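You operate a simulated robot arm through the tools that you are given. There is no shell and no other tool. Be economical: measure what you need, move in short steps, check, and stop when the job is done.

The job below is to be done with a simulated robot arm. You get a single attempt, and the scene is never put back.

TASK
Brush the mud off both trainers and put the shoe brush away.
Fine: the brush lives in the care box; close its lid again. What is to be rubbed or washed off counts as gone when no trace of it is left.
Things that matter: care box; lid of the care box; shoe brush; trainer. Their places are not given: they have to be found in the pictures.

It is judged by the outcome, as a careful person would: the job done as asked, and still so three seconds after it is handed in. It fails if anything else is knocked over, pushed out of place, dropped, spilled or broken. Lids that push on must go on centred and level and be pressed home; caps that screw on are set level and turned clockwise until they are tight.

THE ROBOT
A 7-joint arm with a two-finger parallel gripper, fixed in place. Base frame: the origin is at the foot of the arm, x ahead of it, y to its left, z up. Readings come in mm, degrees, newtons and seconds.
With the tool pointing down near the work surface it reaches from about 300 to 740 mm from the base axis. Its first joint turns from -115.0 to 115.0 degrees. Payload 3.91 kg.
The TCP is the grasp point between the finger pads, 30 mm short of the fingertips. In the tool frame z runs along the fingers and y along their closing line. Largest opening 110 mm; finger width 20, thickness 10; the body of the gripper, 48 by 112 mm, starts 55 mm behind the TCP.
Orientation is told as [roll, pitch, yaw] about the base's x, y, z axes, in that order, counted from this pose: with the fingers straight down and closing along the base's y, the tool's x points along the base's -x, its y along +y and its z along -z.

THE INTERFACE
- The arm moves only by the tool play_rows. Its argument "series" is a list of rows, each a list of 2 entries, a list of its own where there are three numbers: the shift along the base's x, y, z in cm, then the turn, a rotation vector about the base's x, y, z in degrees. In form: [[[tx, ty, tz], [ax, ay, az]], ...]. A call has 1 to 20 rows; each row shifts and turns the commanded pose from where the row before left it. "fingers" is the opening, from 0 (shut) to 1 (fully open), set as the call begins (left out, the last holds). A row lasts 0.2 s, in which the tool goes at most 50 mm and 8.6 degrees; a call with a longer step from one row to the next is refused whole, and so is a gripper value outside its range. Where a pose cannot be reached the arm comes as near as it can. A force on the tool above 90 N (or 10 N above the force at the start of the call, whichever is more), or a blocked arm, ends the call early, and 0.2 s more pass. The fingers move at their own pace (about 108 mm/s each) and stop on an object; they squeeze with about 34 N. The grip force told is the motor's: it shows also when the fingers shut on nothing. Time passes only in rows, and 0.2 s behind the last, so rows that do not move let the fingers close. It gives the time, the measured TCP pose, the force on the tool (base axes), the opening and the grip force at its end, in the units of the frame above (readings bear some noise), with the torque about the TCP (base axes, N m) and any sound that the robot's microphone picked up.
- Cameras (640 x 400 px; columns grow to the right, rows downward): "scene" is fixed at [217.7, 649.4, 1543.4]; the picture's right is [-0.62, -0.78, 0.00], its down [-0.60, 0.47, -0.65] and it looks along [0.51, -0.40, -0.76] (base axes); focal length 234 px, centre (320, 200). "wrist" rides on the gripper at [72, 17, -103] in the tool frame; the picture's right is [-0.23, 0.97, 0.00], its down [-0.76, -0.18, -0.62] and it looks along [-0.61, -0.14, 0.78] (tool axes); focal length 222 px, centre (320, 200).
- capture(camera): a new picture of that camera. The clock stands still meanwhile.
- raise_lower(by): slides the trunk up (or, below 0, down) by that many mm; the arm rides with it, the base frame stays. It gives what a move gives, with no picture.
- locate(camera, pixels): for up to 12 pixels [column, row] of the newest picture of that camera ("zoom" is the newest enlarged one), the place [x, y, z] in the base frame of the surface seen there, good to about 2 mm. The clock stands still meanwhile.
- zoom(camera, box): a new picture of the part [left, top, right, bottom] of that camera's present view, enlarged. The clock stands still meanwhile.
- hand_in(): hands the job in; it is judged then, once.

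Work in short steps. Measure before you move; look again where a grasp or a placing could have gone wrong, and mend it. You have 80 turns and 38 pictures in all, those below and enlarged ones among them. Open the gripper and draw the arm clear of the work before you hand the job in, unless the task says otherwise; then end with one line.

The tools are called after ">>>" as name(argument=value, ...) on one line, values as JSON. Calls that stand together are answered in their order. play_rows: Moves the arm, as the interface text tells. Its arguments: {"type":"object","properties":{"series":{"type":"array","items":{"type":"array"}},"fingers":{"type":"number"}},"required":["series"]} The other tools are called the same way: raise_lower (by) slides the trunk up or down; capture (camera) takes a picture; locate (camera, pixels) gives the place of the surface under pixels of a picture; zoom (camera, box) takes an enlarged picture of a part of a camera's view; hand_in () hands the job in.

At the start:

```text
time: 0.0
ee_pos: [447.5, 145.6, 1277.8]
tool_rot: [0.1, 0.0, 0.0]
contact_force: [-0.4, 0.2, 1.0]
torque: [0.05, -0.01, 0.01]
width: 110.0
gripper_force: 0.1
trunk travel left (down, up): [-875.0, 115.0]
```

scene: 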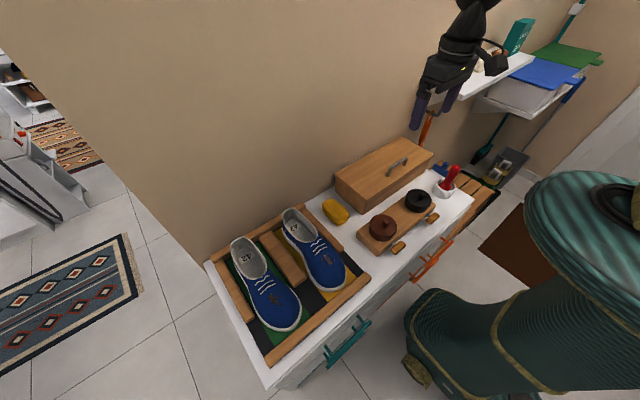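
wrist: 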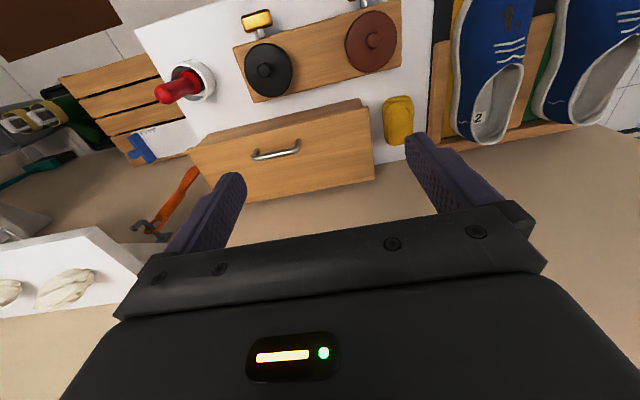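

The wooden box with the handle (scene about 385,175) is probably the care box, and the trainers are at (265,285) and (315,250). I zoom in on both areas.

>>> zoom(camera="scene", box=[200, 190, 380, 370])

>>> zoom(camera="scene", box=[310, 120, 490, 260])

>>> locate(camera="scene", pixels=[[397, 162], [336, 180], [376, 210], [433, 155], [335, 210], [273, 298], [325, 262], [400, 280], [362, 180], [383, 228], [418, 200], [274, 380]])

```text
2.22 times, centred on (290, 280) of scene
```

zoom: 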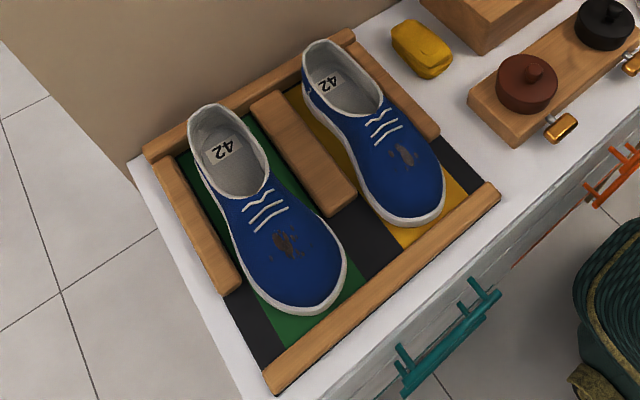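

```text
2.86 times, centred on (400, 190) of scene
```

zoom: 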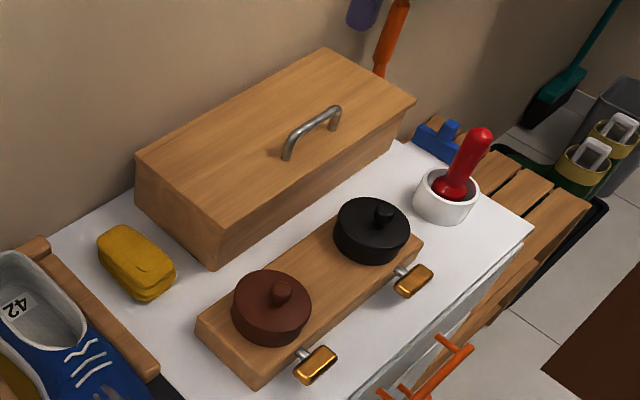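

```text
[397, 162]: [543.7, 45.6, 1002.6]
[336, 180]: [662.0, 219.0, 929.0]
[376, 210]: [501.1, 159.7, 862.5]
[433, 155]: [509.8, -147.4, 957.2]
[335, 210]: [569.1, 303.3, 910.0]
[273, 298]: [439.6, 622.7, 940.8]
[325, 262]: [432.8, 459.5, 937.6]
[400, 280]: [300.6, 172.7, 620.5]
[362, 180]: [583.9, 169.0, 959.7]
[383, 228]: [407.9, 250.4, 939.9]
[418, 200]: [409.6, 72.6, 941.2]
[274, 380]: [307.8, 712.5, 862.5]
```

The mud is on both toe caps. The brush is not in sight, so it is probably in the box. I look closer at the box to see how the lid is built.

>>> zoom(camera="wrist", box=[170, 80, 430, 220])

>>> zoom(camera="scene", box=[325, 125, 445, 215])

>>> locate(camera="zoom", pixels=[[65, 270], [210, 385], [215, 450], [575, 180], [400, 60], [300, 235], [340, 235], [425, 150], [400, 225], [400, 300], [140, 300], [560, 230]])

```text
2.46 times, centred on (300, 150) of wrist
```

zoom: 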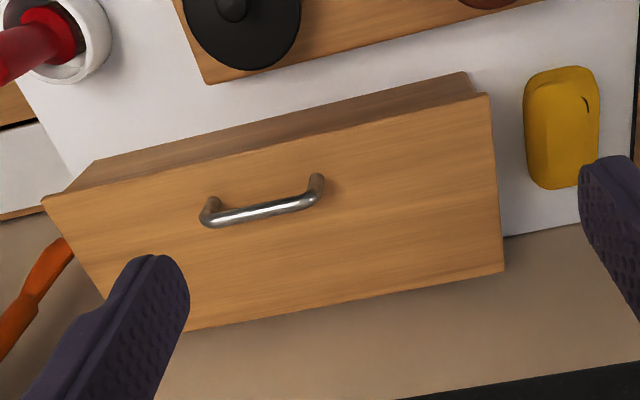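

```text
4.44 times, centred on (385, 170) of scene
```

zoom: 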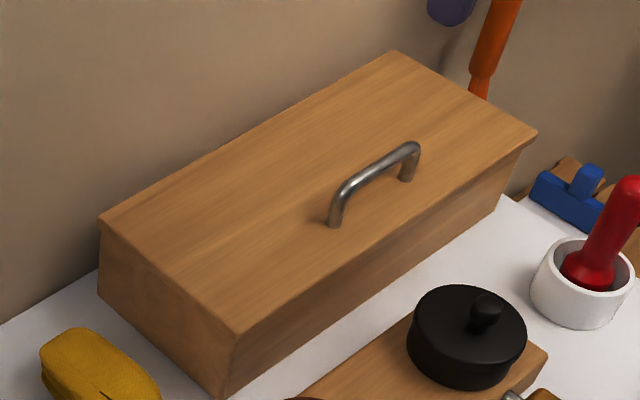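

```text
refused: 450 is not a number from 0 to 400
```

>>> locate(camera="zoom", pixels=[[102, 220], [104, 217], [235, 325], [230, 388], [533, 132], [393, 55], [335, 215], [350, 187], [380, 167], [412, 147], [405, 178], [350, 285]])

```text
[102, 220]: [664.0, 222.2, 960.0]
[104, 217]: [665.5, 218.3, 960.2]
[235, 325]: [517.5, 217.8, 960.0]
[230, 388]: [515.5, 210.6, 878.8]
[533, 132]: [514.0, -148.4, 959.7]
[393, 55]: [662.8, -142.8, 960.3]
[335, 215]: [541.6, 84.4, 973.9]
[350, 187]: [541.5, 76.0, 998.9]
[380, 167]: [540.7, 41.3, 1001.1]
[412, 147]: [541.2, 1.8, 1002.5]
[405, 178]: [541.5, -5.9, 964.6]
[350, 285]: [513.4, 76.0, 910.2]
```

The lid spans x 512–667 and y −150–222, with its top at z 960. The handle bar runs along y at x 541. I check where the wall behind the box is, to judge how the lid can open.

>>> locate(camera="zoom", pixels=[[200, 80], [300, 80], [90, 180], [100, 240], [100, 265], [30, 300], [160, 320], [98, 292]])

>>> locate(camera="scene", pixels=[[425, 130], [480, 75], [500, 60], [430, 110], [335, 205], [340, 218], [446, 180], [452, 168], [397, 248], [384, 225]])

```text
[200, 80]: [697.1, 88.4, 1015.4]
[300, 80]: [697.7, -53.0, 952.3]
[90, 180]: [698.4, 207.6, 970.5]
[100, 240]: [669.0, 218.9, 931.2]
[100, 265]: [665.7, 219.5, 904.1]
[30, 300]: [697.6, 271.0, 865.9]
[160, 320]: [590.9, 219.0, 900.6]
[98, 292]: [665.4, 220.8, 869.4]
```

```text
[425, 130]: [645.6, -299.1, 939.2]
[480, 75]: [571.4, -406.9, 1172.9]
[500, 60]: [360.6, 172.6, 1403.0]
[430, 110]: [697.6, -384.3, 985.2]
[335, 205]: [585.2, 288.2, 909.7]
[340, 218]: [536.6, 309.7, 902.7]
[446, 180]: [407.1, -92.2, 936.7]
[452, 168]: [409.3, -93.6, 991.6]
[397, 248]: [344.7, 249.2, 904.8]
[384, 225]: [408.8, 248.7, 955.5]
```

The wall is at x≈697, about 30 mm behind the lid, so I take the lid to be hinged at the back. I lower the trunk to bring the arm to working height.

>>> raise_lower(by=-190)

```text
time: 2.1
ee_pos: [447.2, 147.1, 1087.9]
tool_rot: [0.0, 0.0, 0.1]
contact_force: [-0.6, 0.0, 0.0]
torque: [0.02, 0.0, 0.04]
width: 109.8
gripper_force: 0.0
trunk travel left (down, up): [-685.0, 305.0]
```

I turn the fingers to close along x and move above the handle bar at (541, 40).

>>> play_rows(fingers=0.5, series=[[[0.85, -0.97, 0], [0, 0, -8.2]], [[0.85, -0.97, 0], [0, 0, -8.2]], [[0.85, -0.97, 0], [0, 0, -8.2]], [[0.85, -0.97, 0], [0, 0, -8.2]], [[0.85, -0.97, 0], [0, 0, -8.2]], [[0.85, -0.97, 0], [0, 0, -8.2]], [[0.85, -0.97, 0], [0, 0, -8.2]], [[0.85, -0.97, 0], [0, 0, -8.2]], [[0.85, -0.97, 0], [0, 0, -8.2]], [[0.85, -0.97, 0], [0, 0, -8.2]], [[0.9, -1.0, 0], [0, 0, -8.0]]])

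```text
time: 4.5
ee_pos: [543.1, 39.1, 1084.6]
tool_rot: [0.0, 0.1, -90.0]
contact_force: [0.6, 0.7, 0.2]
torque: [0.01, -0.03, -0.01]
width: 55.0
gripper_force: 0.1
trunk travel left (down, up): [-685.0, 305.0]
```

Position is right. I tilt the tool by 20° (top towards −x) and descend onto the bar.

>>> play_rows(series=[[[-0.2, 0, -1.5], [0, -7, 0]], [[-0.2, 0, -1.5], [0, -7, 0]], [[-0.2, 0, -1.5], [0, -6, 0]], [[0, 0, -1.5], [0, 0, 0]], [[0, 0, -1.5], [0, 0, 0]]])

>>> capture(camera="wrist")

```text
time: 5.7
ee_pos: [537.0, 39.8, 1013.4]
tool_rot: [19.9, 0.0, -90.0]
contact_force: [0.3, 0.0, -0.1]
torque: [-0.02, 0.0, -0.02]
width: 55.0
gripper_force: 0.1
trunk travel left (down, up): [-685.0, 305.0]
```

```text
31 pictures are left
```

wrist: 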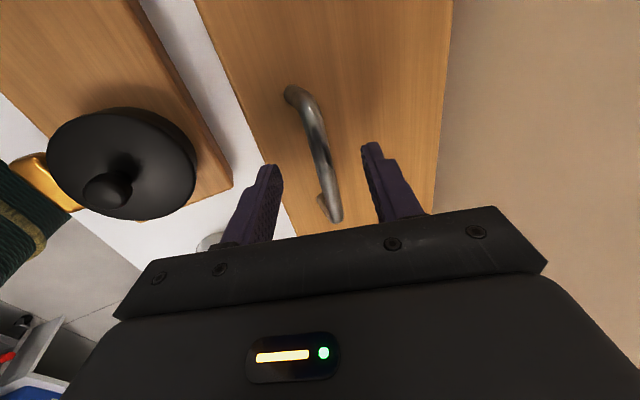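

The bar lies between the fingers. I go down 4 mm and close on it.

>>> play_rows(fingers=0, series=[[[0, 0, -0.4], [0, 0, 0]], [[0, 0, 0], [0, 0, 0]], [[0, 0, 0], [0, 0, 0]]])

```text
time: 6.5
ee_pos: [539.6, 40.0, 1012.4]
tool_rot: [20.5, 0.0, -90.2]
contact_force: [19.6, -0.8, 24.0]
torque: [-0.02, -0.57, -0.14]
width: 11.6
gripper_force: 44.8
trunk travel left (down, up): [-685.0, 305.0]
```

The bar is held (11.6 mm). I lift along the assumed hinge arc for about 10° to see whether the lid is hinged.

>>> play_rows(series=[[[0.3, 0, 0.7], [0, 0, 0]], [[0.3, 0, 0.7], [0, 0, 0]], [[0.3, 0, 0.7], [0, 0, 0]]])

>>> zoom(camera="scene", box=[310, 110, 490, 230])

```text
time: 7.3
ee_pos: [546.0, 40.0, 1027.9]
tool_rot: [19.6, 0.0, -90.0]
contact_force: [13.1, -2.8, -11.4]
torque: [-0.64, -0.01, -0.38]
width: 11.6
gripper_force: 45.0
trunk travel left (down, up): [-685.0, 305.0]
```

```text
3.33 times, centred on (400, 170) of scene
```

zoom: 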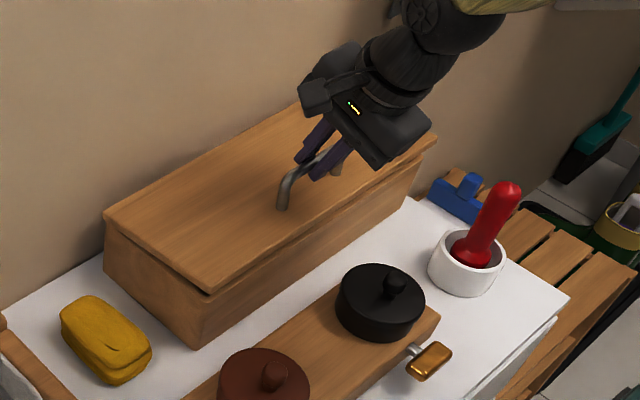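

The lid is hinged at the back, with its front edge rising. I continue the arc to about 50°.

>>> play_rows(series=[[[0.25, 0, 0.5], [0, 0, 0]], [[0.62, 0, 0.97], [0, 0, 0]], [[0.66, 0, 0.92], [0, 0, 0]], [[0.76, 0, 0.85], [0, 0, 0]], [[0.83, 0, 0.79], [0, 0, 0]], [[0.9, 0, 0.7], [0, 0, 0]], [[0.95, 0, 0.64], [0, 0, 0]], [[1.0, 0, 0.53], [0, 0, 0]], [[1.05, 0, 0.47], [0, 0, 0]]])

```text
time: 9.3
ee_pos: [614.2, 40.0, 1094.2]
tool_rot: [20.2, 0.1, -90.1]
contact_force: [-4.7, -0.2, 3.4]
torque: [0.16, 0.22, -0.21]
width: 11.2
gripper_force: 45.1
trunk travel left (down, up): [-685.0, 305.0]
```

Forces are low and the arc fits. I go on to about 72°.

>>> play_rows(series=[[[1.08, 0, 0.35], [0, 0, 0]], [[1.12, 0, 0.27], [0, 0, 0]], [[1.13, 0, 0.17], [0, 0, 0]], [[1.14, 0, 0.07], [0, 0, 0]], [[0.4, 0, 0], [0, 0, 0]]])

>>> zoom(camera="scene", box=[310, 90, 490, 230])

```text
time: 10.5
ee_pos: [661.9, 39.5, 1103.6]
tool_rot: [20.1, 0.0, -90.0]
contact_force: [-3.0, 1.9, 6.9]
torque: [-0.05, 0.21, -0.29]
width: 11.5
gripper_force: 44.8
trunk travel left (down, up): [-685.0, 305.0]
```

```text
2.86 times, centred on (400, 160) of scene
```

zoom: 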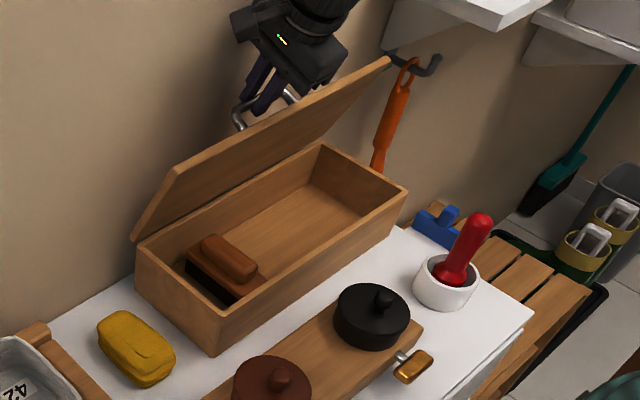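

The brush lies in the left end of the box. I loosen the fingers slightly to test whether the lid stays up by itself, with the bar still caged.

>>> play_rows(fingers=0.25, series=[[[0, 0, 0], [0, 0, 0]], [[0, 0, 0], [0, 0, 0]]])

>>> capture(camera="wrist")

```text
time: 11.1
ee_pos: [662.3, 40.4, 1101.1]
tool_rot: [20.1, 0.0, -90.0]
contact_force: [0.6, -0.5, -0.1]
torque: [0.01, -0.01, 0.04]
width: 27.7
gripper_force: 0.0
trunk travel left (down, up): [-685.0, 305.0]
```

```text
28 pictures are left
```

wrist: 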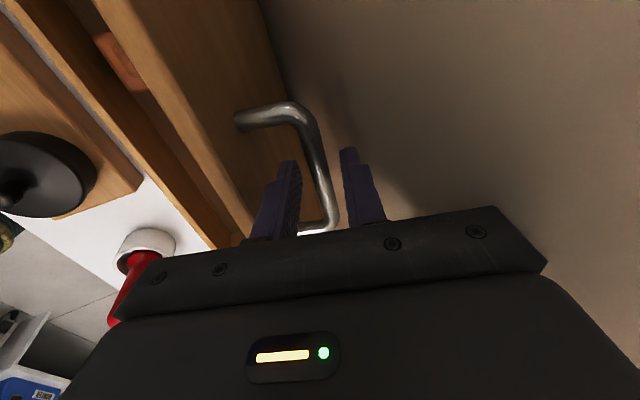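

The lid holds by itself, with no force on the tool. I draw back along the tool axis.

>>> play_rows(series=[[[-0.7, 0, 1.9], [0, 0, 0]], [[-0.7, 0, 1.9], [0, 0, 0]], [[-0.7, 0, 1.9], [0, 0, 0]], [[-3, 0, 2.5], [0, 0, 0]], [[-4, 0, 2], [0, 0, 0]], [[-4, 0, 0], [0, 0, 0]]])

>>> zoom(camera="scene", box=[320, 135, 420, 215])

>>> locate(camera="zoom", pixels=[[175, 240], [225, 275], [200, 235], [245, 275], [165, 265], [235, 325], [265, 290], [205, 205], [130, 275], [205, 250], [250, 300], [100, 240]])

```text
time: 12.5
ee_pos: [531.3, 39.3, 1203.4]
tool_rot: [20.1, 0.0, -90.0]
contact_force: [-0.2, -0.2, 1.3]
torque: [-0.01, -0.01, 0.02]
width: 27.5
gripper_force: 0.0
trunk travel left (down, up): [-685.0, 305.0]
```

```text
5.00 times, centred on (370, 175) of scene
```

zoom: 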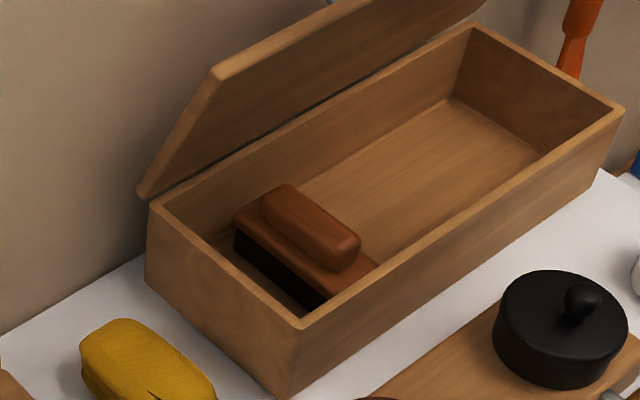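

```text
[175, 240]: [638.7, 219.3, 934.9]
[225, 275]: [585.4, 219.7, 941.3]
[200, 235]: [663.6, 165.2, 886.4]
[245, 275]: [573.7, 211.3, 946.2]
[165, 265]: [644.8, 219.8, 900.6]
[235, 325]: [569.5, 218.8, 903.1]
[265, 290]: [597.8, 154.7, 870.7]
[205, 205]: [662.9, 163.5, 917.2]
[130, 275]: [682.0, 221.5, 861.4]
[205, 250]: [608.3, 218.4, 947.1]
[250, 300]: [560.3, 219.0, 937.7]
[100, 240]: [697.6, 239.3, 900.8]
```

I measure the brush itself: its top grip and the block under it.

>>> locate(camera="zoom", pixels=[[284, 190], [268, 205], [350, 240], [335, 262], [310, 220], [240, 215], [330, 285], [372, 263], [240, 240], [320, 300], [295, 225], [220, 240]])

>>> zoom(camera="wrist", box=[0, 0, 640, 400])

```text
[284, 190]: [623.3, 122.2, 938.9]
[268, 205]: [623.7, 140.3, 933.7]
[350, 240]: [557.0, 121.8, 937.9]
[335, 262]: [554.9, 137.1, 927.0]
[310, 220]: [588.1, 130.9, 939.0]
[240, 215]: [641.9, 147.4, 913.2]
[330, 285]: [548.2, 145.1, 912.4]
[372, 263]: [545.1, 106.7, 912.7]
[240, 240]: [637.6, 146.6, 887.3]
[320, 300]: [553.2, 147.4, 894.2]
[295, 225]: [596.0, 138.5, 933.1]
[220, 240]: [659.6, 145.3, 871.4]
```

```text
1.00 times, centred on (320, 200) of wrist (not enlarged: the box is as wide or as high as the picture)
```

zoom: 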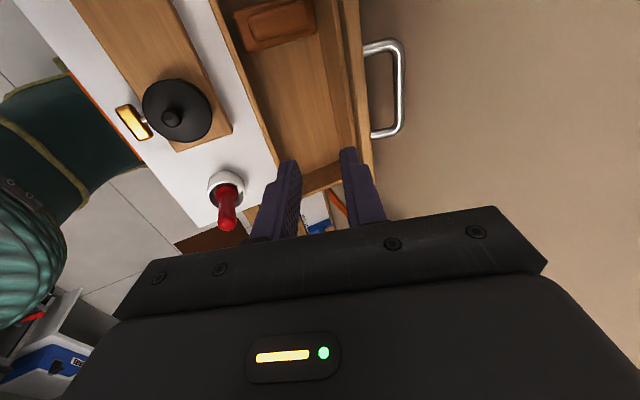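

The brush block spans x 537–645 and y 104–147. Its grip is 28 mm wide, centred near (590, 127), with its top at z 940. I go back to yaw 0 above it, with a slight tilt to clear the lid.

>>> play_rows(fingers=0.5, series=[[[0, 0.6, 0], [0, 6.7, 0]], [[0, 0.6, 0], [0, 6.7, 0]], [[0, 0.6, 0], [0, 6.7, 0]], [[0, 0.6, 0], [0, 0, 8.2]], [[0, 0.6, 0], [0, 0, 8.2]], [[0, 0.6, 0], [0, 0, 8.2]], [[0, 0.6, 0], [0, 0, 8.2]], [[0, 0.6, 0], [0, 0, 8.2]], [[0, 0.6, 0], [0, 0, 8.2]], [[0, 0.6, 0], [0, 0, 8.2]], [[0, 0.6, 0], [0, 0, 8.2]], [[0, 0.6, 0], [0, 0, 8.2]], [[0, 0.6, 0], [0, 0, 8.2]], [[0, 0.4, 0], [0, 0, 8.0]], [[0, 0, -1], [0, -4, 0]], [[0, 0, -1], [0, -4, 0]], [[0, 0, -1], [0, -4, 0]]])

```text
time: 16.1
ee_pos: [532.2, 123.3, 1173.4]
tool_rot: [-0.2, -12.2, 0.0]
contact_force: [0.9, 0.0, -0.8]
torque: [0.03, 0.01, 0.01]
width: 55.0
gripper_force: 0.1
trunk travel left (down, up): [-685.0, 305.0]
```

Now I descend towards the grip, stopping a little above it to look.

>>> play_rows(series=[[[1.0, 0.2, -4], [0, 0, 0]], [[1.0, 0.17, -4], [0, 0, 0]], [[1.2, 0, -4], [0, 0, 0]], [[1.2, 0, -4], [0, 0, 0]], [[1.2, 0, -3], [0, 0, 0]]])

>>> capture(camera="wrist")

```text
time: 17.3
ee_pos: [590.8, 125.0, 980.7]
tool_rot: [-0.1, -11.9, 0.0]
contact_force: [0.3, 0.0, -1.0]
torque: [-0.02, 0.02, -0.01]
width: 55.2
gripper_force: 0.0
trunk travel left (down, up): [-685.0, 305.0]
```

```text
25 pictures are left
```

wrist: 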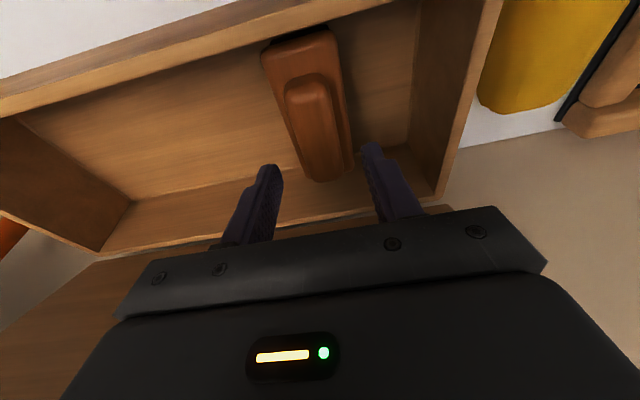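

The brush sits between the fingers. I measure the ends and sides of its grip in this view.

>>> locate(camera="wrist", pixels=[[287, 90], [327, 85], [305, 95], [312, 120], [325, 165], [300, 60], [270, 60], [335, 50], [345, 110], [310, 175], [290, 115], [333, 130]])

```text
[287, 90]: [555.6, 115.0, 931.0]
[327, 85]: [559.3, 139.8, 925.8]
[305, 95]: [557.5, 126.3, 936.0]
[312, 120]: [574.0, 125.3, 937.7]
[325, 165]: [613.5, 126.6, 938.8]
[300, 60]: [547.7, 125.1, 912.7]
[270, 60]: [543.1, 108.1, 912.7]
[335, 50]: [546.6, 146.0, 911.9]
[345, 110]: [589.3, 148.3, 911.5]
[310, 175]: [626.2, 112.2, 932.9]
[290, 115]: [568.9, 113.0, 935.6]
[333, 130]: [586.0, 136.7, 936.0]
```

The grip is centred at (591, 126). I descend to z 947 and close.

>>> play_rows(series=[[[-0.3, 0.1, -1.7], [0, 0, 0]], [[-0.2, 0, -1.6], [0, 0, 0]]])

>>> play_rows(fingers=0, series=[[[0, 0, 0], [0, 0, 0]], [[0, 0, 0], [0, 0, 0]]])

```text
time: 17.9
ee_pos: [584.1, 124.5, 950.5]
tool_rot: [0.0, -11.9, 0.0]
contact_force: [0.5, 0.1, -0.1]
torque: [0.02, 0.0, -0.02]
width: 55.3
gripper_force: 0.1
trunk travel left (down, up): [-685.0, 305.0]
```

```text
time: 18.5
ee_pos: [583.6, 126.1, 949.5]
tool_rot: [-0.2, -11.9, 0.0]
contact_force: [0.1, -0.4, 0.5]
torque: [0.01, 0.01, -0.01]
width: 29.5
gripper_force: 33.5
trunk travel left (down, up): [-685.0, 305.0]
```

The grip is held at 29.5 mm. I lift the brush out, moving slightly away from the lid.

>>> play_rows(series=[[[0, 0, 1], [0, 0, 0]], [[-0.3, 0, 3], [0, 0, 0]], [[-0.5, 0, 4], [0, 0, 0]], [[-1.5, 0, 4], [0, 0, 0]], [[-3, 0, 4], [0, 0, 0]], [[-4, 0, 2], [0, 0, 0]]])

>>> capture(camera="scene")

```text
time: 19.9
ee_pos: [490.8, 123.7, 1129.7]
tool_rot: [0.0, -12.0, -0.1]
contact_force: [0.1, -0.9, -0.6]
torque: [0.0, 0.01, -0.01]
width: 29.2
gripper_force: 33.6
trunk travel left (down, up): [-685.0, 305.0]
```

```text
24 pictures are left
```

scene: 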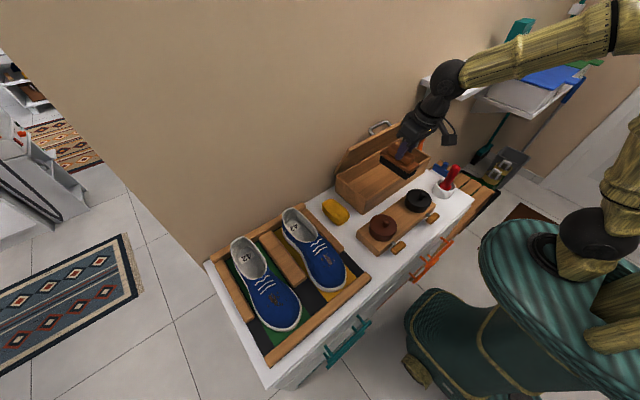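

I have the brush and the lid stays open. Next I zoom in on the mud on both toes and measure the surface.

>>> zoom(camera="scene", box=[246, 272, 310, 336])

>>> locate(camera="scene", pixels=[[268, 283], [268, 298], [279, 294], [272, 304], [262, 300], [285, 308], [275, 320], [290, 326], [255, 285], [285, 290], [265, 312], [297, 310]])

>>> locate(camera="zoom", pixels=[[230, 130], [250, 110], [240, 190], [280, 200], [300, 140], [220, 170], [270, 160], [320, 200], [330, 110], [180, 120], [260, 240], [360, 260]])

```text
6.25 times, centred on (278, 304) of scene
```

zoom: 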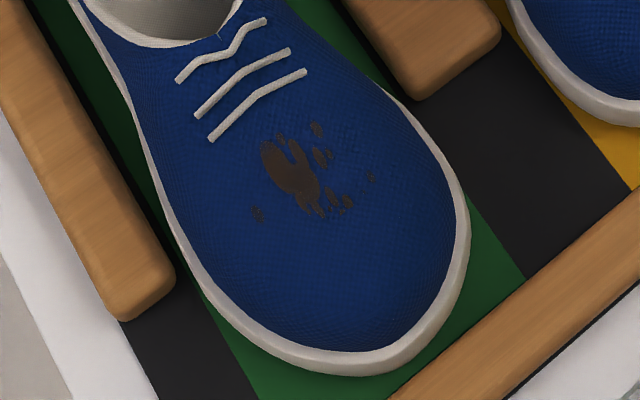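

```text
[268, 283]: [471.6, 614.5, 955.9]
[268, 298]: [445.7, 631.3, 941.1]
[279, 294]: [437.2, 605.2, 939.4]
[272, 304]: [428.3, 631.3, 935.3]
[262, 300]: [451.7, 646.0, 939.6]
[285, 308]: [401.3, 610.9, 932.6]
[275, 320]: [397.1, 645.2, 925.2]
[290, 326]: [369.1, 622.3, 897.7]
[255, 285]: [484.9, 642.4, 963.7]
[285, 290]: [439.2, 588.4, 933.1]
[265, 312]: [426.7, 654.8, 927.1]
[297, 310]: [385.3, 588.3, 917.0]
```

```text
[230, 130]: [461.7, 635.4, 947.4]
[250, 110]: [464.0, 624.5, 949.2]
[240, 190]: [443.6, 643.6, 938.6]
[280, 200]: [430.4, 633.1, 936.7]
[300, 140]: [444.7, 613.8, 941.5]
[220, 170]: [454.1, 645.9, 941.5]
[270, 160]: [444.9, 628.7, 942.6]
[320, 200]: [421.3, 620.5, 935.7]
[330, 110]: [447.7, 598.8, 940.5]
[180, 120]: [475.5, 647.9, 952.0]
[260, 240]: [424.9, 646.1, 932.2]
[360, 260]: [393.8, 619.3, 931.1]
```

Far trainer: the mud covers x 417–455, y 604–642 at z≈940, sloping down towards −x. Now I check the near trainer.

>>> zoom(camera="scene", box=[296, 230, 356, 290])

>>> locate(camera="zoom", pixels=[[270, 170], [280, 130], [300, 120], [350, 170], [300, 200], [320, 160], [250, 220], [360, 240], [320, 270], [240, 130], [350, 110], [400, 160]])

```text
6.67 times, centred on (326, 260) of scene
```

zoom: 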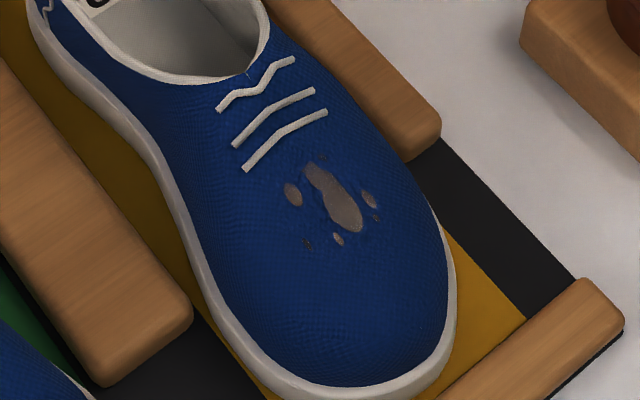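

```text
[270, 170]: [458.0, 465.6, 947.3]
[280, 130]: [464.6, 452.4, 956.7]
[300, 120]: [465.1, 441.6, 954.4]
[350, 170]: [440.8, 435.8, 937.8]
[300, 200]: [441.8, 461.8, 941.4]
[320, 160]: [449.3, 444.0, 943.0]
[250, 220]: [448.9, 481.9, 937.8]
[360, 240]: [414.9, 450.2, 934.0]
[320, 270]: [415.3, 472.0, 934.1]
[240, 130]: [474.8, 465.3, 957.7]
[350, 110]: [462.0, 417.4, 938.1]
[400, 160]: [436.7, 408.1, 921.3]
```

Near trainer: the mud covers x 420–458, y 430–472 at z≈940, with about 14° of slope. I carry the brush over it with the matching tilt and stay 35 mm above.

>>> play_rows(series=[[[-1, 4.2, 0], [0, 0, 0]], [[-1, 4.2, 0], [0, 0, 0]], [[-1, 4.2, 0], [0, -7, 0]], [[-1, 4.2, 0], [0, -7, 0]], [[-1, 4.2, 0], [0, 0, 0]], [[-1, 4.2, 0], [0, 0, 0]], [[-1, 4.2, -2], [0, 0, 0]], [[-1, 3.4, -3], [0, 0, 0]], [[0, 0, -3], [0, 0, 0]]])

>>> zoom(camera="scene", box=[270, 190, 390, 290])

```text
time: 21.9
ee_pos: [411.8, 457.2, 1050.6]
tool_rot: [-0.1, -25.9, 0.0]
contact_force: [0.6, 0.0, -1.7]
torque: [0.02, 0.02, 0.02]
width: 29.2
gripper_force: 34.0
trunk travel left (down, up): [-685.0, 305.0]
```

```text
4.00 times, centred on (330, 240) of scene
```

zoom: 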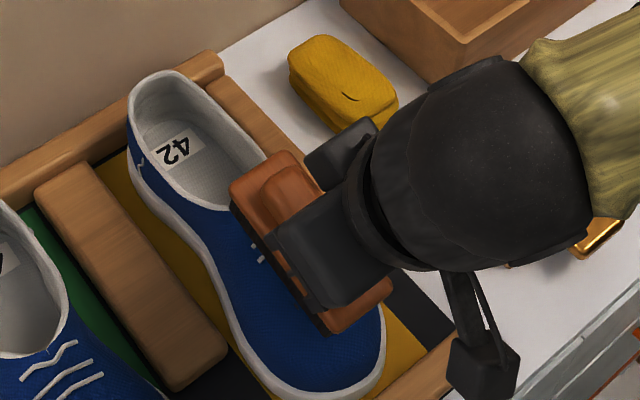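

Aligned over the toe. I descend towards contact in small steps.

>>> play_rows(series=[[[0, -0.3, -1.5], [0, 0, 0]], [[0, 0, -1.3], [0, 0, 0]], [[0, 0, -0.4], [0, 0, 0]]])

>>> play_rows(series=[[[0, 0, -0.3], [0, 0, 0]], [[0, 0, 0], [0, 0, 0]]])

```text
time: 22.7
ee_pos: [409.1, 453.5, 1021.3]
tool_rot: [0.1, -26.2, 0.1]
contact_force: [-10.6, 2.0, 14.5]
torque: [0.21, -0.66, 0.27]
width: 29.6
gripper_force: 33.9
trunk travel left (down, up): [-685.0, 305.0]
```

```text
time: 23.3
ee_pos: [406.9, 453.0, 1018.3]
tool_rot: [0.1, -26.2, 0.0]
contact_force: [-11.3, 4.4, 22.8]
torque: [0.28, -0.29, 0.24]
width: 29.4
gripper_force: 33.8
trunk travel left (down, up): [-685.0, 305.0]
```

In contact with about 23 N. I make short scrubbing strokes along y and along the slope.

>>> play_rows(series=[[[0, 0.8, 0], [0, 0, 0]], [[0, 0.8, 0], [0, 0, 0]], [[0, -0.8, 0], [0, 0, 0]], [[0, -0.8, 0], [0, 0, 0]], [[0, -0.8, 0], [0, 0, 0]], [[0, -0.8, 0], [0, 0, 0]], [[0, 0.8, 0], [0, 0, 0]], [[0, 0.8, 0], [0, 0, 0]], [[-0.8, 0, -0.2], [0, 0, 0]], [[-0.8, 0, -0.2], [0, 0, 0]], [[0, 0.8, 0], [0, 0, 0]], [[0, 0.8, 0], [0, 0, 0]], [[0, -0.8, 0], [0, 0, 0]], [[0, -0.8, 0], [0, 0, 0]], [[0, -0.8, 0], [0, 0, 0]], [[0, -0.8, 0], [0, 0, 0]], [[0, 0.8, 0], [0, 0, 0]], [[0, 0.8, 0], [0, 0, 0]]])

```text
time: 27.1
ee_pos: [394.1, 453.4, 1011.3]
tool_rot: [-0.1, -26.1, 0.0]
contact_force: [0.1, -0.8, 0.8]
torque: [-0.14, 0.07, 0.08]
width: 29.3
gripper_force: 34.3
trunk travel left (down, up): [-685.0, 305.0]
```

The contact faded on the lower part. I lift and move away to look at the result.

>>> play_rows(series=[[[0, 0, 2], [0, 0, 0]], [[-1, -3.5, 3], [0, 0, 0]], [[-1, -4.5, 2], [0, 0, 0]], [[-1, -4.5, 0], [0, 0, 0]], [[-1, -4.5, 0], [0, 0, 0]]])

>>> zoom(camera="scene", box=[296, 230, 356, 290])

```text
refused: row 3 steps farther than a row can; nothing moved
```

```text
6.67 times, centred on (326, 260) of scene
```

zoom: 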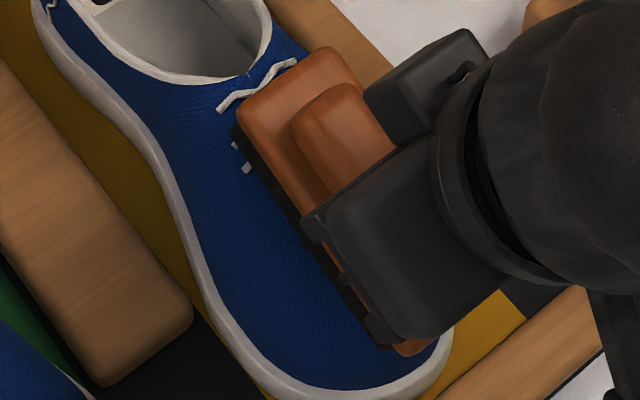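

The retreat was refused because one row was too long. While here I press 4 mm lower, scrub again, then retreat in shorter steps.

>>> play_rows(series=[[[0, 0, -0.4], [0, 0, 0]], [[0, 0, -0.3], [0, 2, 0]], [[0, 0.8, 0], [0, 0, 0]], [[0, 0.8, 0], [0, 0, 0]], [[0, -0.8, 0], [0, 0, 0]], [[0, -0.8, 0], [0, 0, 0]], [[0, -0.8, 0], [0, 0, 0]], [[0, -0.8, 0], [0, 0, 0]], [[0, 0.8, 0], [0, 0, 0]], [[0, 0.8, 0], [0, 0, 0]]])

>>> play_rows(series=[[[0, 0, 2], [0, 0, 0]], [[-0.5, -3, 3], [0, 0, 0]], [[-0.5, -4, 2], [0, 0, 0]], [[-0.5, -4.5, 0], [0, 0, 0]], [[-0.5, -4.5, 0], [0, 0, 0]]])

>>> zoom(camera="scene", box=[296, 230, 356, 290])

```text
time: 29.3
ee_pos: [391.9, 447.1, 1006.7]
tool_rot: [-0.3, -24.0, -0.1]
contact_force: [-11.1, -16.9, 24.3]
torque: [-0.81, 0.59, -0.21]
width: 29.3
gripper_force: 33.9
trunk travel left (down, up): [-685.0, 305.0]
```

```text
time: 30.5
ee_pos: [374.6, 290.5, 1077.1]
tool_rot: [0.0, -24.0, 0.0]
contact_force: [-0.4, 0.1, -0.8]
torque: [-0.02, -0.01, -0.02]
width: 29.4
gripper_force: 33.3
trunk travel left (down, up): [-685.0, 305.0]
```

```text
6.67 times, centred on (326, 260) of scene
```

zoom: 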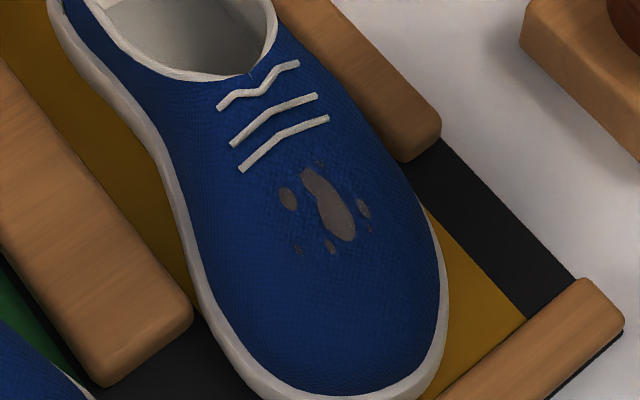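

The mud is fainter but not gone. The surface is hollow near the laces, so the lengthwise brush bridges the patch. I turn the brush crosswise (yaw +90) so that its 44 mm width sits right on the mud.

>>> play_rows(series=[[[0, 0, 0], [0, 6, 0]], [[0, 0, 0], [0, 6, 0]], [[0, 0, 0], [0, 0, 8.2]], [[0, 0, 0], [0, 0, 8.2]], [[0, 0, 0], [0, 0, 8.2]], [[0, 0, 0], [0, 0, 8.2]], [[0, 0, 0], [0, 0, 8.2]], [[0.6, 2.2, 0], [0, 0, 8.2]], [[0.6, 2.2, 0], [0, 0, 8.2]], [[0.6, 2.2, 0], [0, 0, 8.2]], [[0.6, 2.2, 0], [0, 0, 8.2]], [[0.6, 2.2, 0], [0, 0, 8.2]], [[0.6, 2.2, 0], [0, 0, 8.0]], [[0.6, 2.2, -1], [0, -7.5, 0]], [[0, 0, -1], [0, -7.5, 0]]])

>>> capture(camera="wrist")

```text
time: 33.7
ee_pos: [415.3, 445.6, 1054.2]
tool_rot: [-15.4, -11.5, 93.3]
contact_force: [-0.3, 0.2, -1.2]
torque: [-0.05, 0.01, -0.01]
width: 29.1
gripper_force: 34.6
trunk travel left (down, up): [-685.0, 305.0]
```

```text
18 pictures are left
```

wrist: 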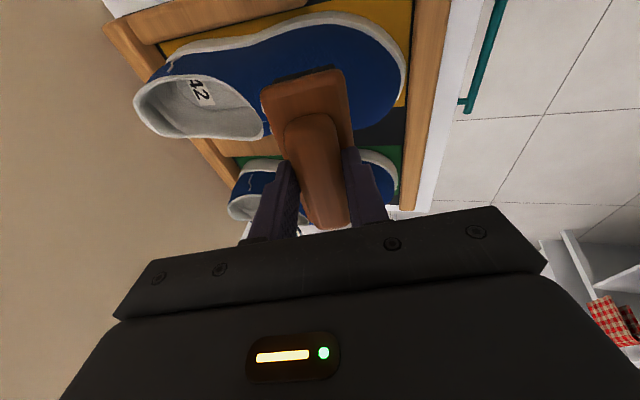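

The brush lies crosswise above the near trainer. I lower it to contact.

>>> play_rows(series=[[[0.2, 0, -1.5], [0, 0, 0]], [[0, 0, -1.3], [0, 0, 0]], [[0, 0, -0.6], [0, 0, 0]], [[0, 0, -0.3], [0, 0, 0]]])

```text
time: 34.7
ee_pos: [419.4, 444.8, 1018.5]
tool_rot: [-15.4, -11.6, 93.1]
contact_force: [-0.9, 0.9, -1.7]
torque: [-0.03, 0.0, 0.02]
width: 29.3
gripper_force: 33.9
trunk travel left (down, up): [-685.0, 305.0]
```

>>> play_rows(series=[[[0, 0, -0.3], [0, 0, 0]], [[0, 0, -0.3], [0, 0, 0]]])

```text
time: 35.3
ee_pos: [418.6, 444.9, 1012.5]
tool_rot: [-15.4, -11.6, 93.1]
contact_force: [0.1, -0.1, 0.9]
torque: [-0.03, -0.07, -0.03]
width: 28.9
gripper_force: 34.0
trunk travel left (down, up): [-685.0, 305.0]
```

Just about touching. I press another few mm.

>>> play_rows(series=[[[0, 0, -0.3], [0, 0, 0]], [[0, 0, 0], [0, 0, 0]]])

```text
time: 35.9
ee_pos: [417.8, 444.1, 1012.2]
tool_rot: [-15.6, -11.8, 93.2]
contact_force: [-1.6, -2.1, 17.0]
torque: [-0.25, -0.65, -0.1]
width: 29.3
gripper_force: 34.2
trunk travel left (down, up): [-685.0, 305.0]
```

17 N of contact. I stroke along the shoe, following the slope.

>>> play_rows(series=[[[-0.8, 0, -0.2], [0, 0, 0]], [[-0.8, 0, -0.2], [0, 0, 0]], [[0.8, 0, 0.2], [0, 0, 0]], [[0.8, 0, 0.2], [0, 0, 0]], [[0.8, 0, 0.25], [0, 0, 0]], [[-0.8, 0, -0.25], [0, 0, 0]], [[-0.8, 0, -0.2], [0, 0, 0]], [[-0.8, 0, -0.2], [0, 0, 0]], [[0.8, 0, 0.2], [0, 0, 0]], [[0.8, 0, 0.2], [0, 0, 0]], [[0.8, 0, 0.25], [0, 0, 0]], [[-0.8, 0, -0.25], [0, 0, 0]]])

>>> capture(camera="wrist")

```text
time: 38.5
ee_pos: [418.7, 446.1, 1008.7]
tool_rot: [-15.6, -11.6, 93.1]
contact_force: [0.6, -1.0, 5.5]
torque: [-0.12, -0.3, -0.04]
width: 29.1
gripper_force: 34.5
trunk travel left (down, up): [-685.0, 305.0]
```

```text
17 pictures are left
```

wrist: 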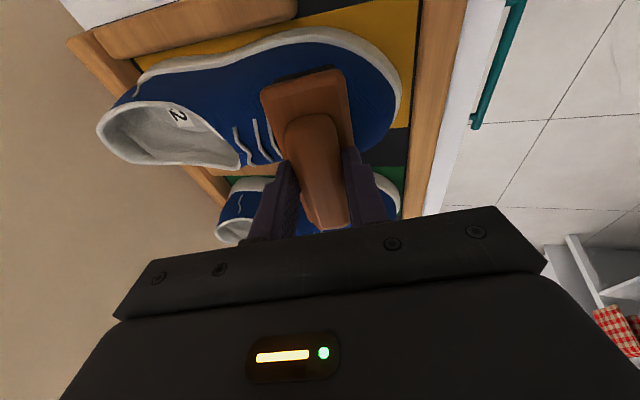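

The force dropped to 5 N. I press 3 mm more and repeat the strokes with small sideways rocking.

>>> play_rows(series=[[[0, 0, -0.3], [0, 0, 0]], [[-0.8, 0, -0.2], [3, 0, 0]], [[-0.8, 0, -0.2], [3, 0, 0]], [[0.8, 0, 0.2], [0, 0, 0]], [[0.8, 0, 0.2], [0, 0, 0]], [[0.8, 0, 0.25], [0, 0, 0]], [[-0.8, 0, -0.25], [-4, 0, 0]], [[-0.8, 0, -0.2], [-4, 0, 0]], [[-0.8, 0, -0.2], [-4, 0, 0]], [[0.8, 0, 0.2], [0, 0, 0]], [[0.8, 0, 0.2], [0, 0, 0]], [[0.8, 0, 0.25], [0, 0, 0]], [[-0.8, 0, -0.25], [3, 0, 0]], [[-0.8, 0, -0.2], [3, 0, 0]], [[-0.8, 0, -0.2], [0, 0, 0]], [[0.8, 0, 0.2], [0, 0, 0]], [[0.8, 0, 0.2], [0, 0, 0]]])

>>> play_rows(series=[[[0, 0, 2], [0, 0, 0]], [[-0.5, -3, 3], [0, 0, 0]], [[-0.5, -4, 2], [0, 0, 0]], [[-0.5, -4.5, 0], [0, 0, 0]], [[-0.5, -4.5, 0], [0, 0, 0]]])

>>> zoom(camera="scene", box=[296, 230, 356, 290])

```text
time: 42.1
ee_pos: [412.7, 447.1, 1006.7]
tool_rot: [-15.2, -11.6, 93.4]
contact_force: [-17.4, -3.4, 11.4]
torque: [-0.15, 1.35, 0.13]
width: 29.8
gripper_force: 34.1
trunk travel left (down, up): [-685.0, 305.0]
```

```text
time: 43.3
ee_pos: [396.7, 285.5, 1075.8]
tool_rot: [-15.4, -11.6, 93.2]
contact_force: [0.1, -0.3, -0.8]
torque: [0.0, 0.01, 0.0]
width: 29.6
gripper_force: 34.1
trunk travel left (down, up): [-685.0, 305.0]
```

```text
6.67 times, centred on (326, 260) of scene
```

zoom: 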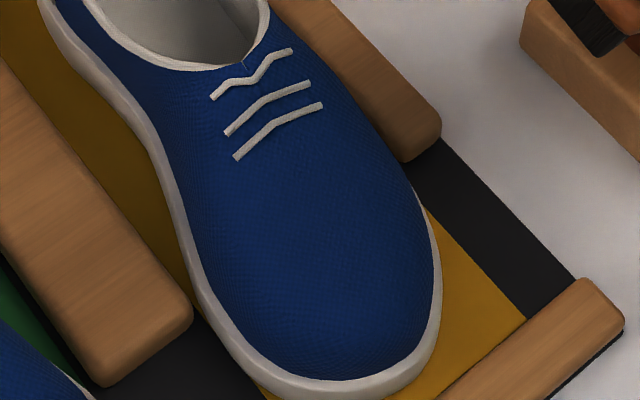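

The near trainer is clean. I carry the brush to the far trainer at (436, 623).

>>> play_rows(series=[[[0.3, 4.5, 0], [0, 0, 0]], [[0.3, 4.5, 0], [0, 0, 0]], [[0.3, 4.5, 0], [0, 0, 0]], [[0.3, 4.5, 0], [0, 0, 0]], [[0.3, 4.5, 0], [0, 0, 0]], [[0.3, 4.5, 0], [0, 0, 0]], [[0.2, 4.5, -1], [0, 0, 0]], [[0, 1.5, -1.5], [0, 0, 0]]])

>>> zoom(camera="scene", box=[210, 230, 330, 340])

```text
time: 45.1
ee_pos: [418.6, 618.6, 1051.3]
tool_rot: [-15.3, -11.5, 93.1]
contact_force: [-0.7, -0.1, -0.6]
torque: [-0.04, 0.01, 0.02]
width: 29.6
gripper_force: 33.8
trunk travel left (down, up): [-685.0, 305.0]
```

```text
3.64 times, centred on (270, 285) of scene
```

zoom: 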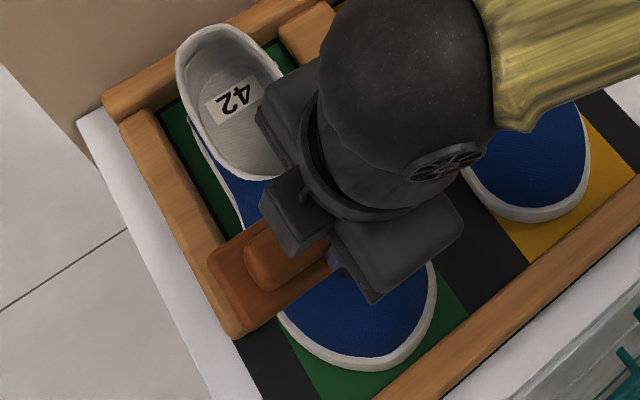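

Reachable and aligned. I lower to contact.

>>> play_rows(series=[[[-0.1, -0.2, -1.5], [0, 0, 0]], [[0, 0, -1.3], [0, 0, 0]], [[0, 0, -0.7], [0, 0, 0]], [[0, 0, -0.3], [0, 0, 0]]])

```text
time: 46.1
ee_pos: [416.7, 614.6, 1012.3]
tool_rot: [-15.4, -11.6, 93.1]
contact_force: [0.1, 0.0, -0.7]
torque: [-0.04, -0.01, 0.0]
width: 29.7
gripper_force: 34.1
trunk travel left (down, up): [-685.0, 305.0]
```

>>> play_rows(series=[[[0, 0, -0.3], [0, 0, 0]], [[0, 0, 0], [0, 0, 0]]])

```text
time: 46.7
ee_pos: [416.7, 613.9, 1010.2]
tool_rot: [-15.5, -11.8, 93.2]
contact_force: [-1.3, 0.6, 4.3]
torque: [-0.06, -0.18, 0.02]
width: 29.4
gripper_force: 34.2
trunk travel left (down, up): [-685.0, 305.0]
```

Light contact. I press 3 mm more and repeat the same strokes as on the first shoe.

>>> play_rows(series=[[[0, 0, -0.3], [0, 0, 0]], [[-0.8, 0, -0.2], [0, 0, 0]], [[-0.8, 0, -0.2], [0, 0, 0]], [[0.8, 0, 0.2], [0, 0, 0]], [[0.8, 0, 0.2], [0, 0, 0]], [[0.8, 0, 0.25], [0, 0, 0]], [[-0.8, 0, -0.25], [0, 0, 0]], [[-0.8, 0, -0.2], [0, 0, 0]], [[-0.8, 0, -0.2], [0, 0, 0]], [[0.8, 0, 0.2], [0, 0, 0]], [[0.8, 0, 0.2], [0, 0, 0]], [[0.8, 0, 0.25], [0, 0, 0]], [[-0.8, 0, -0.25], [0, 0, 0]]])

>>> play_rows(series=[[[0, 0, -0.2], [0, 0, 0]], [[-0.8, 0, -0.2], [3, 0, 0]], [[-0.8, 0, -0.2], [3, 0, 0]], [[0.8, 0, 0.2], [0, 0, 0]], [[0.8, 0, 0.2], [0, 0, 0]], [[0.8, 0, 0.25], [0, 0, 0]], [[-0.8, 0, -0.25], [-4, 0, 0]], [[-0.8, 0, -0.2], [-4, 0, 0]], [[-0.8, 0, -0.2], [-4, 0, 0]], [[0.8, 0, 0.2], [0, 0, 0]], [[0.8, 0, 0.2], [0, 0, 0]], [[0.8, 0, 0.25], [0, 0, 0]], [[-0.8, 0, -0.25], [3, 0, 0]], [[-0.8, 0, -0.2], [3, 0, 0]], [[-0.8, 0, -0.2], [0, 0, 0]], [[0.8, 0, 0.2], [0, 0, 0]], [[0.8, 0, 0.2], [0, 0, 0]]])

```text
time: 49.5
ee_pos: [419.5, 613.8, 1008.1]
tool_rot: [-15.7, -11.7, 93.2]
contact_force: [-2.2, 4.5, 11.6]
torque: [0.14, -0.13, -0.04]
width: 29.7
gripper_force: 34.0
trunk travel left (down, up): [-685.0, 305.0]
```

```text
time: 53.1
ee_pos: [410.6, 616.7, 1004.8]
tool_rot: [-15.2, -11.5, 93.4]
contact_force: [-14.7, -4.2, 8.5]
torque: [-0.36, 0.68, -0.3]
width: 29.7
gripper_force: 33.5
trunk travel left (down, up): [-685.0, 305.0]
```

I lift and move back to check.

>>> play_rows(series=[[[0, 0, 2], [0, 0, 0]], [[-0.3, -2, 3], [0, 0, 0]], [[-0.3, -3.5, 3], [0, 0, 0]], [[-0.3, -4.5, 1], [0, 0, 0]], [[-0.3, -4.5, 0], [0, 0, 0]], [[0, -4.8, 0], [0, 0, 0]], [[0, -4.8, 0], [0, 0, 0]], [[0, -4.8, 0], [0, 0, 0]], [[0, -4.8, 0], [0, 0, 0]]])

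>>> zoom(camera="scene", box=[246, 272, 310, 336])

>>> zoom(camera="scene", box=[200, 190, 400, 350])

```text
time: 55.1
ee_pos: [407.5, 276.2, 1095.2]
tool_rot: [-15.5, -11.7, 93.2]
contact_force: [0.9, 0.5, -1.3]
torque: [0.0, 0.01, 0.0]
width: 29.6
gripper_force: 33.7
trunk travel left (down, up): [-685.0, 305.0]
```

```text
6.25 times, centred on (278, 304) of scene
```

zoom: 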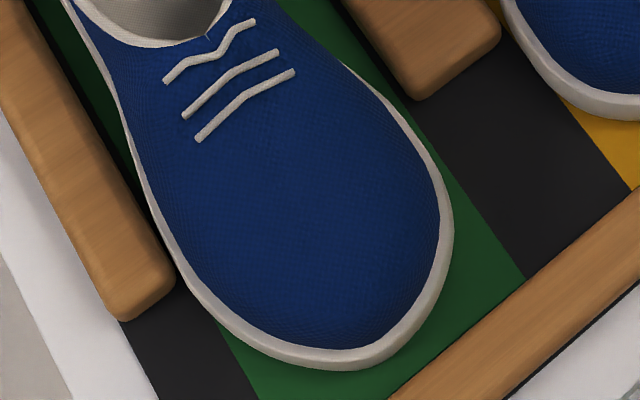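

```text
2.50 times, centred on (300, 270) of scene
```

zoom: 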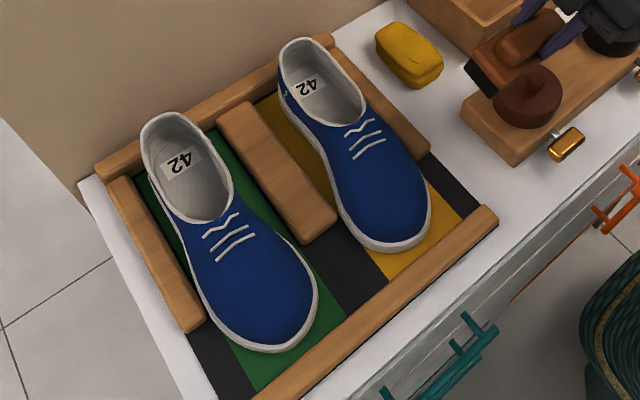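

Both trainers are clean. I turn the brush back to its original orientation and carry it in front of the open box.

>>> play_rows(series=[[[0, 0, 1.2], [0, 7.5, 0]], [[0, 0, 1.2], [0, 7.5, 0]], [[0, 0, 1.1], [0, 0, -8.2]], [[0.8, -1.5, 0], [0, 0, -8.2]], [[0.8, -1.5, 0], [0, 0, -8.2]], [[0.8, -1.5, 0], [0, 0, -8.2]], [[0.8, -1.5, 0], [0, 0, -8.2]], [[0.8, -1.5, 0], [0, 0, -8.2]], [[0.8, -1.5, 0], [0, 0, -8.2]], [[0.8, -1.5, 0], [0, 0, -8.2]], [[0.8, -1.5, 0], [0, 0, -8.2]], [[0.8, -1.5, 0], [0, 0, -8.2]], [[0.8, -1.5, 0], [0, 0, -8.0]]])

>>> zoom(camera="scene", box=[320, 115, 450, 215])

>>> capture(camera="wrist")

```text
time: 57.9
ee_pos: [487.4, 128.4, 1129.3]
tool_rot: [-0.1, -12.0, -0.1]
contact_force: [-0.6, -0.5, -1.5]
torque: [-0.01, 0.04, 0.01]
width: 29.7
gripper_force: 33.9
trunk travel left (down, up): [-685.0, 305.0]
```

```text
4.00 times, centred on (385, 165) of scene
```

zoom: 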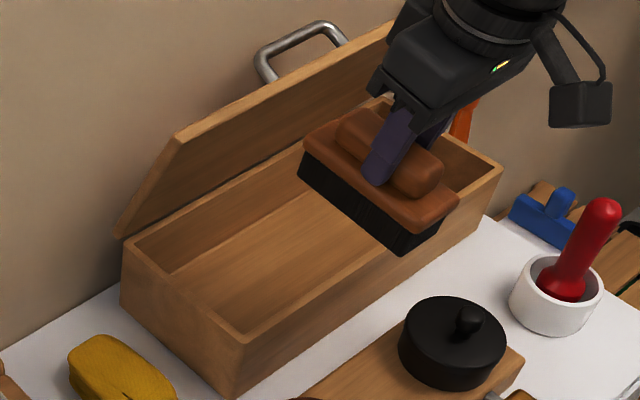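

```text
11 pictures are left
```

wrist: 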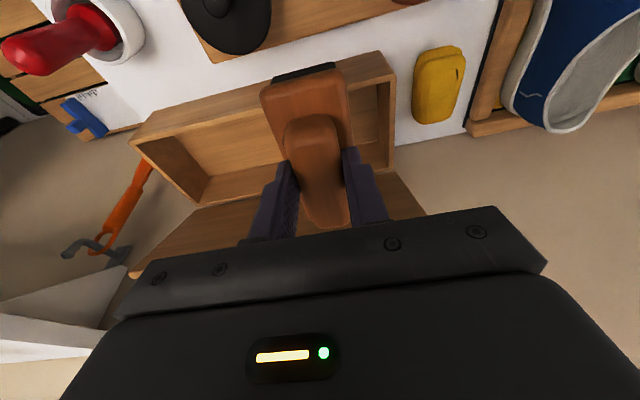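

I check whether the brush is still level in the grip, measuring both ends of its block.

>>> locate(camera="zoom", pixels=[[312, 145], [340, 168], [405, 215], [345, 118], [425, 190], [448, 205], [310, 172], [395, 245]])

```text
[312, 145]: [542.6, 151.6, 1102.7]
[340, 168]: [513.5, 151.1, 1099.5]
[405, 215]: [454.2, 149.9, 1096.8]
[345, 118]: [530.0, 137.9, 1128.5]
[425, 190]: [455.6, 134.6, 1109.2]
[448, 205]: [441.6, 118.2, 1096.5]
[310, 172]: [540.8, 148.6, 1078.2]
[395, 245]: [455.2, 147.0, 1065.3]
```

The brush has slipped about 4° (−x end low), so I correct by +4° about y. Then I follow the removal path back in, stopping about 15 mm above the floor of the box.

>>> play_rows(series=[[[4, -0.2, -2], [0, 4, 0]], [[3, 0, -3.5], [0, 0, 0]], [[1.5, 0, -4], [0, 0, 0]], [[0.7, 0, -4], [0, 0, 0]], [[0.3, 0, -2.5], [0, 0, 0]]])

>>> zoom(camera="scene", box=[320, 115, 450, 215])

```text
time: 59.1
ee_pos: [582.1, 123.6, 970.0]
tool_rot: [-0.1, -8.0, 0.0]
contact_force: [0.1, 0.4, -1.5]
torque: [0.01, 0.04, -0.04]
width: 29.4
gripper_force: 33.7
trunk travel left (down, up): [-685.0, 305.0]
```

```text
4.00 times, centred on (385, 165) of scene
```

zoom: 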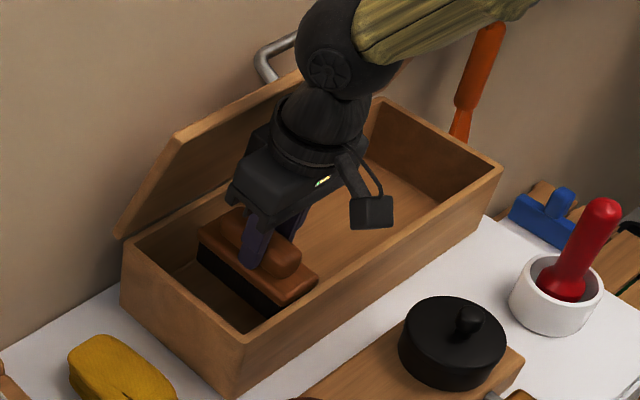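

The brush is in its place in the box. I lower it slowly to the floor.

>>> play_rows(series=[[[0, 0, -1.0], [0, 0, 0]], [[0, 0, -0.4], [0, 0, 0]], [[0, 0, -0.3], [0, 0, 0]]])

```text
time: 59.9
ee_pos: [581.9, 124.2, 952.2]
tool_rot: [-0.2, -8.0, 0.1]
contact_force: [0.5, 0.8, -1.5]
torque: [-0.01, 0.03, 0.01]
width: 29.7
gripper_force: 33.7
trunk travel left (down, up): [-685.0, 305.0]
```

>>> play_rows(series=[[[0, 0, -0.2], [0, 0, 0]], [[0, 0, -0.2], [0, 0, 0]]])

```text
time: 60.5
ee_pos: [582.2, 125.7, 948.1]
tool_rot: [-0.2, -8.1, 0.0]
contact_force: [0.3, -0.4, -1.8]
torque: [0.0, 0.0, 0.0]
width: 29.3
gripper_force: 34.3
trunk travel left (down, up): [-685.0, 305.0]
```

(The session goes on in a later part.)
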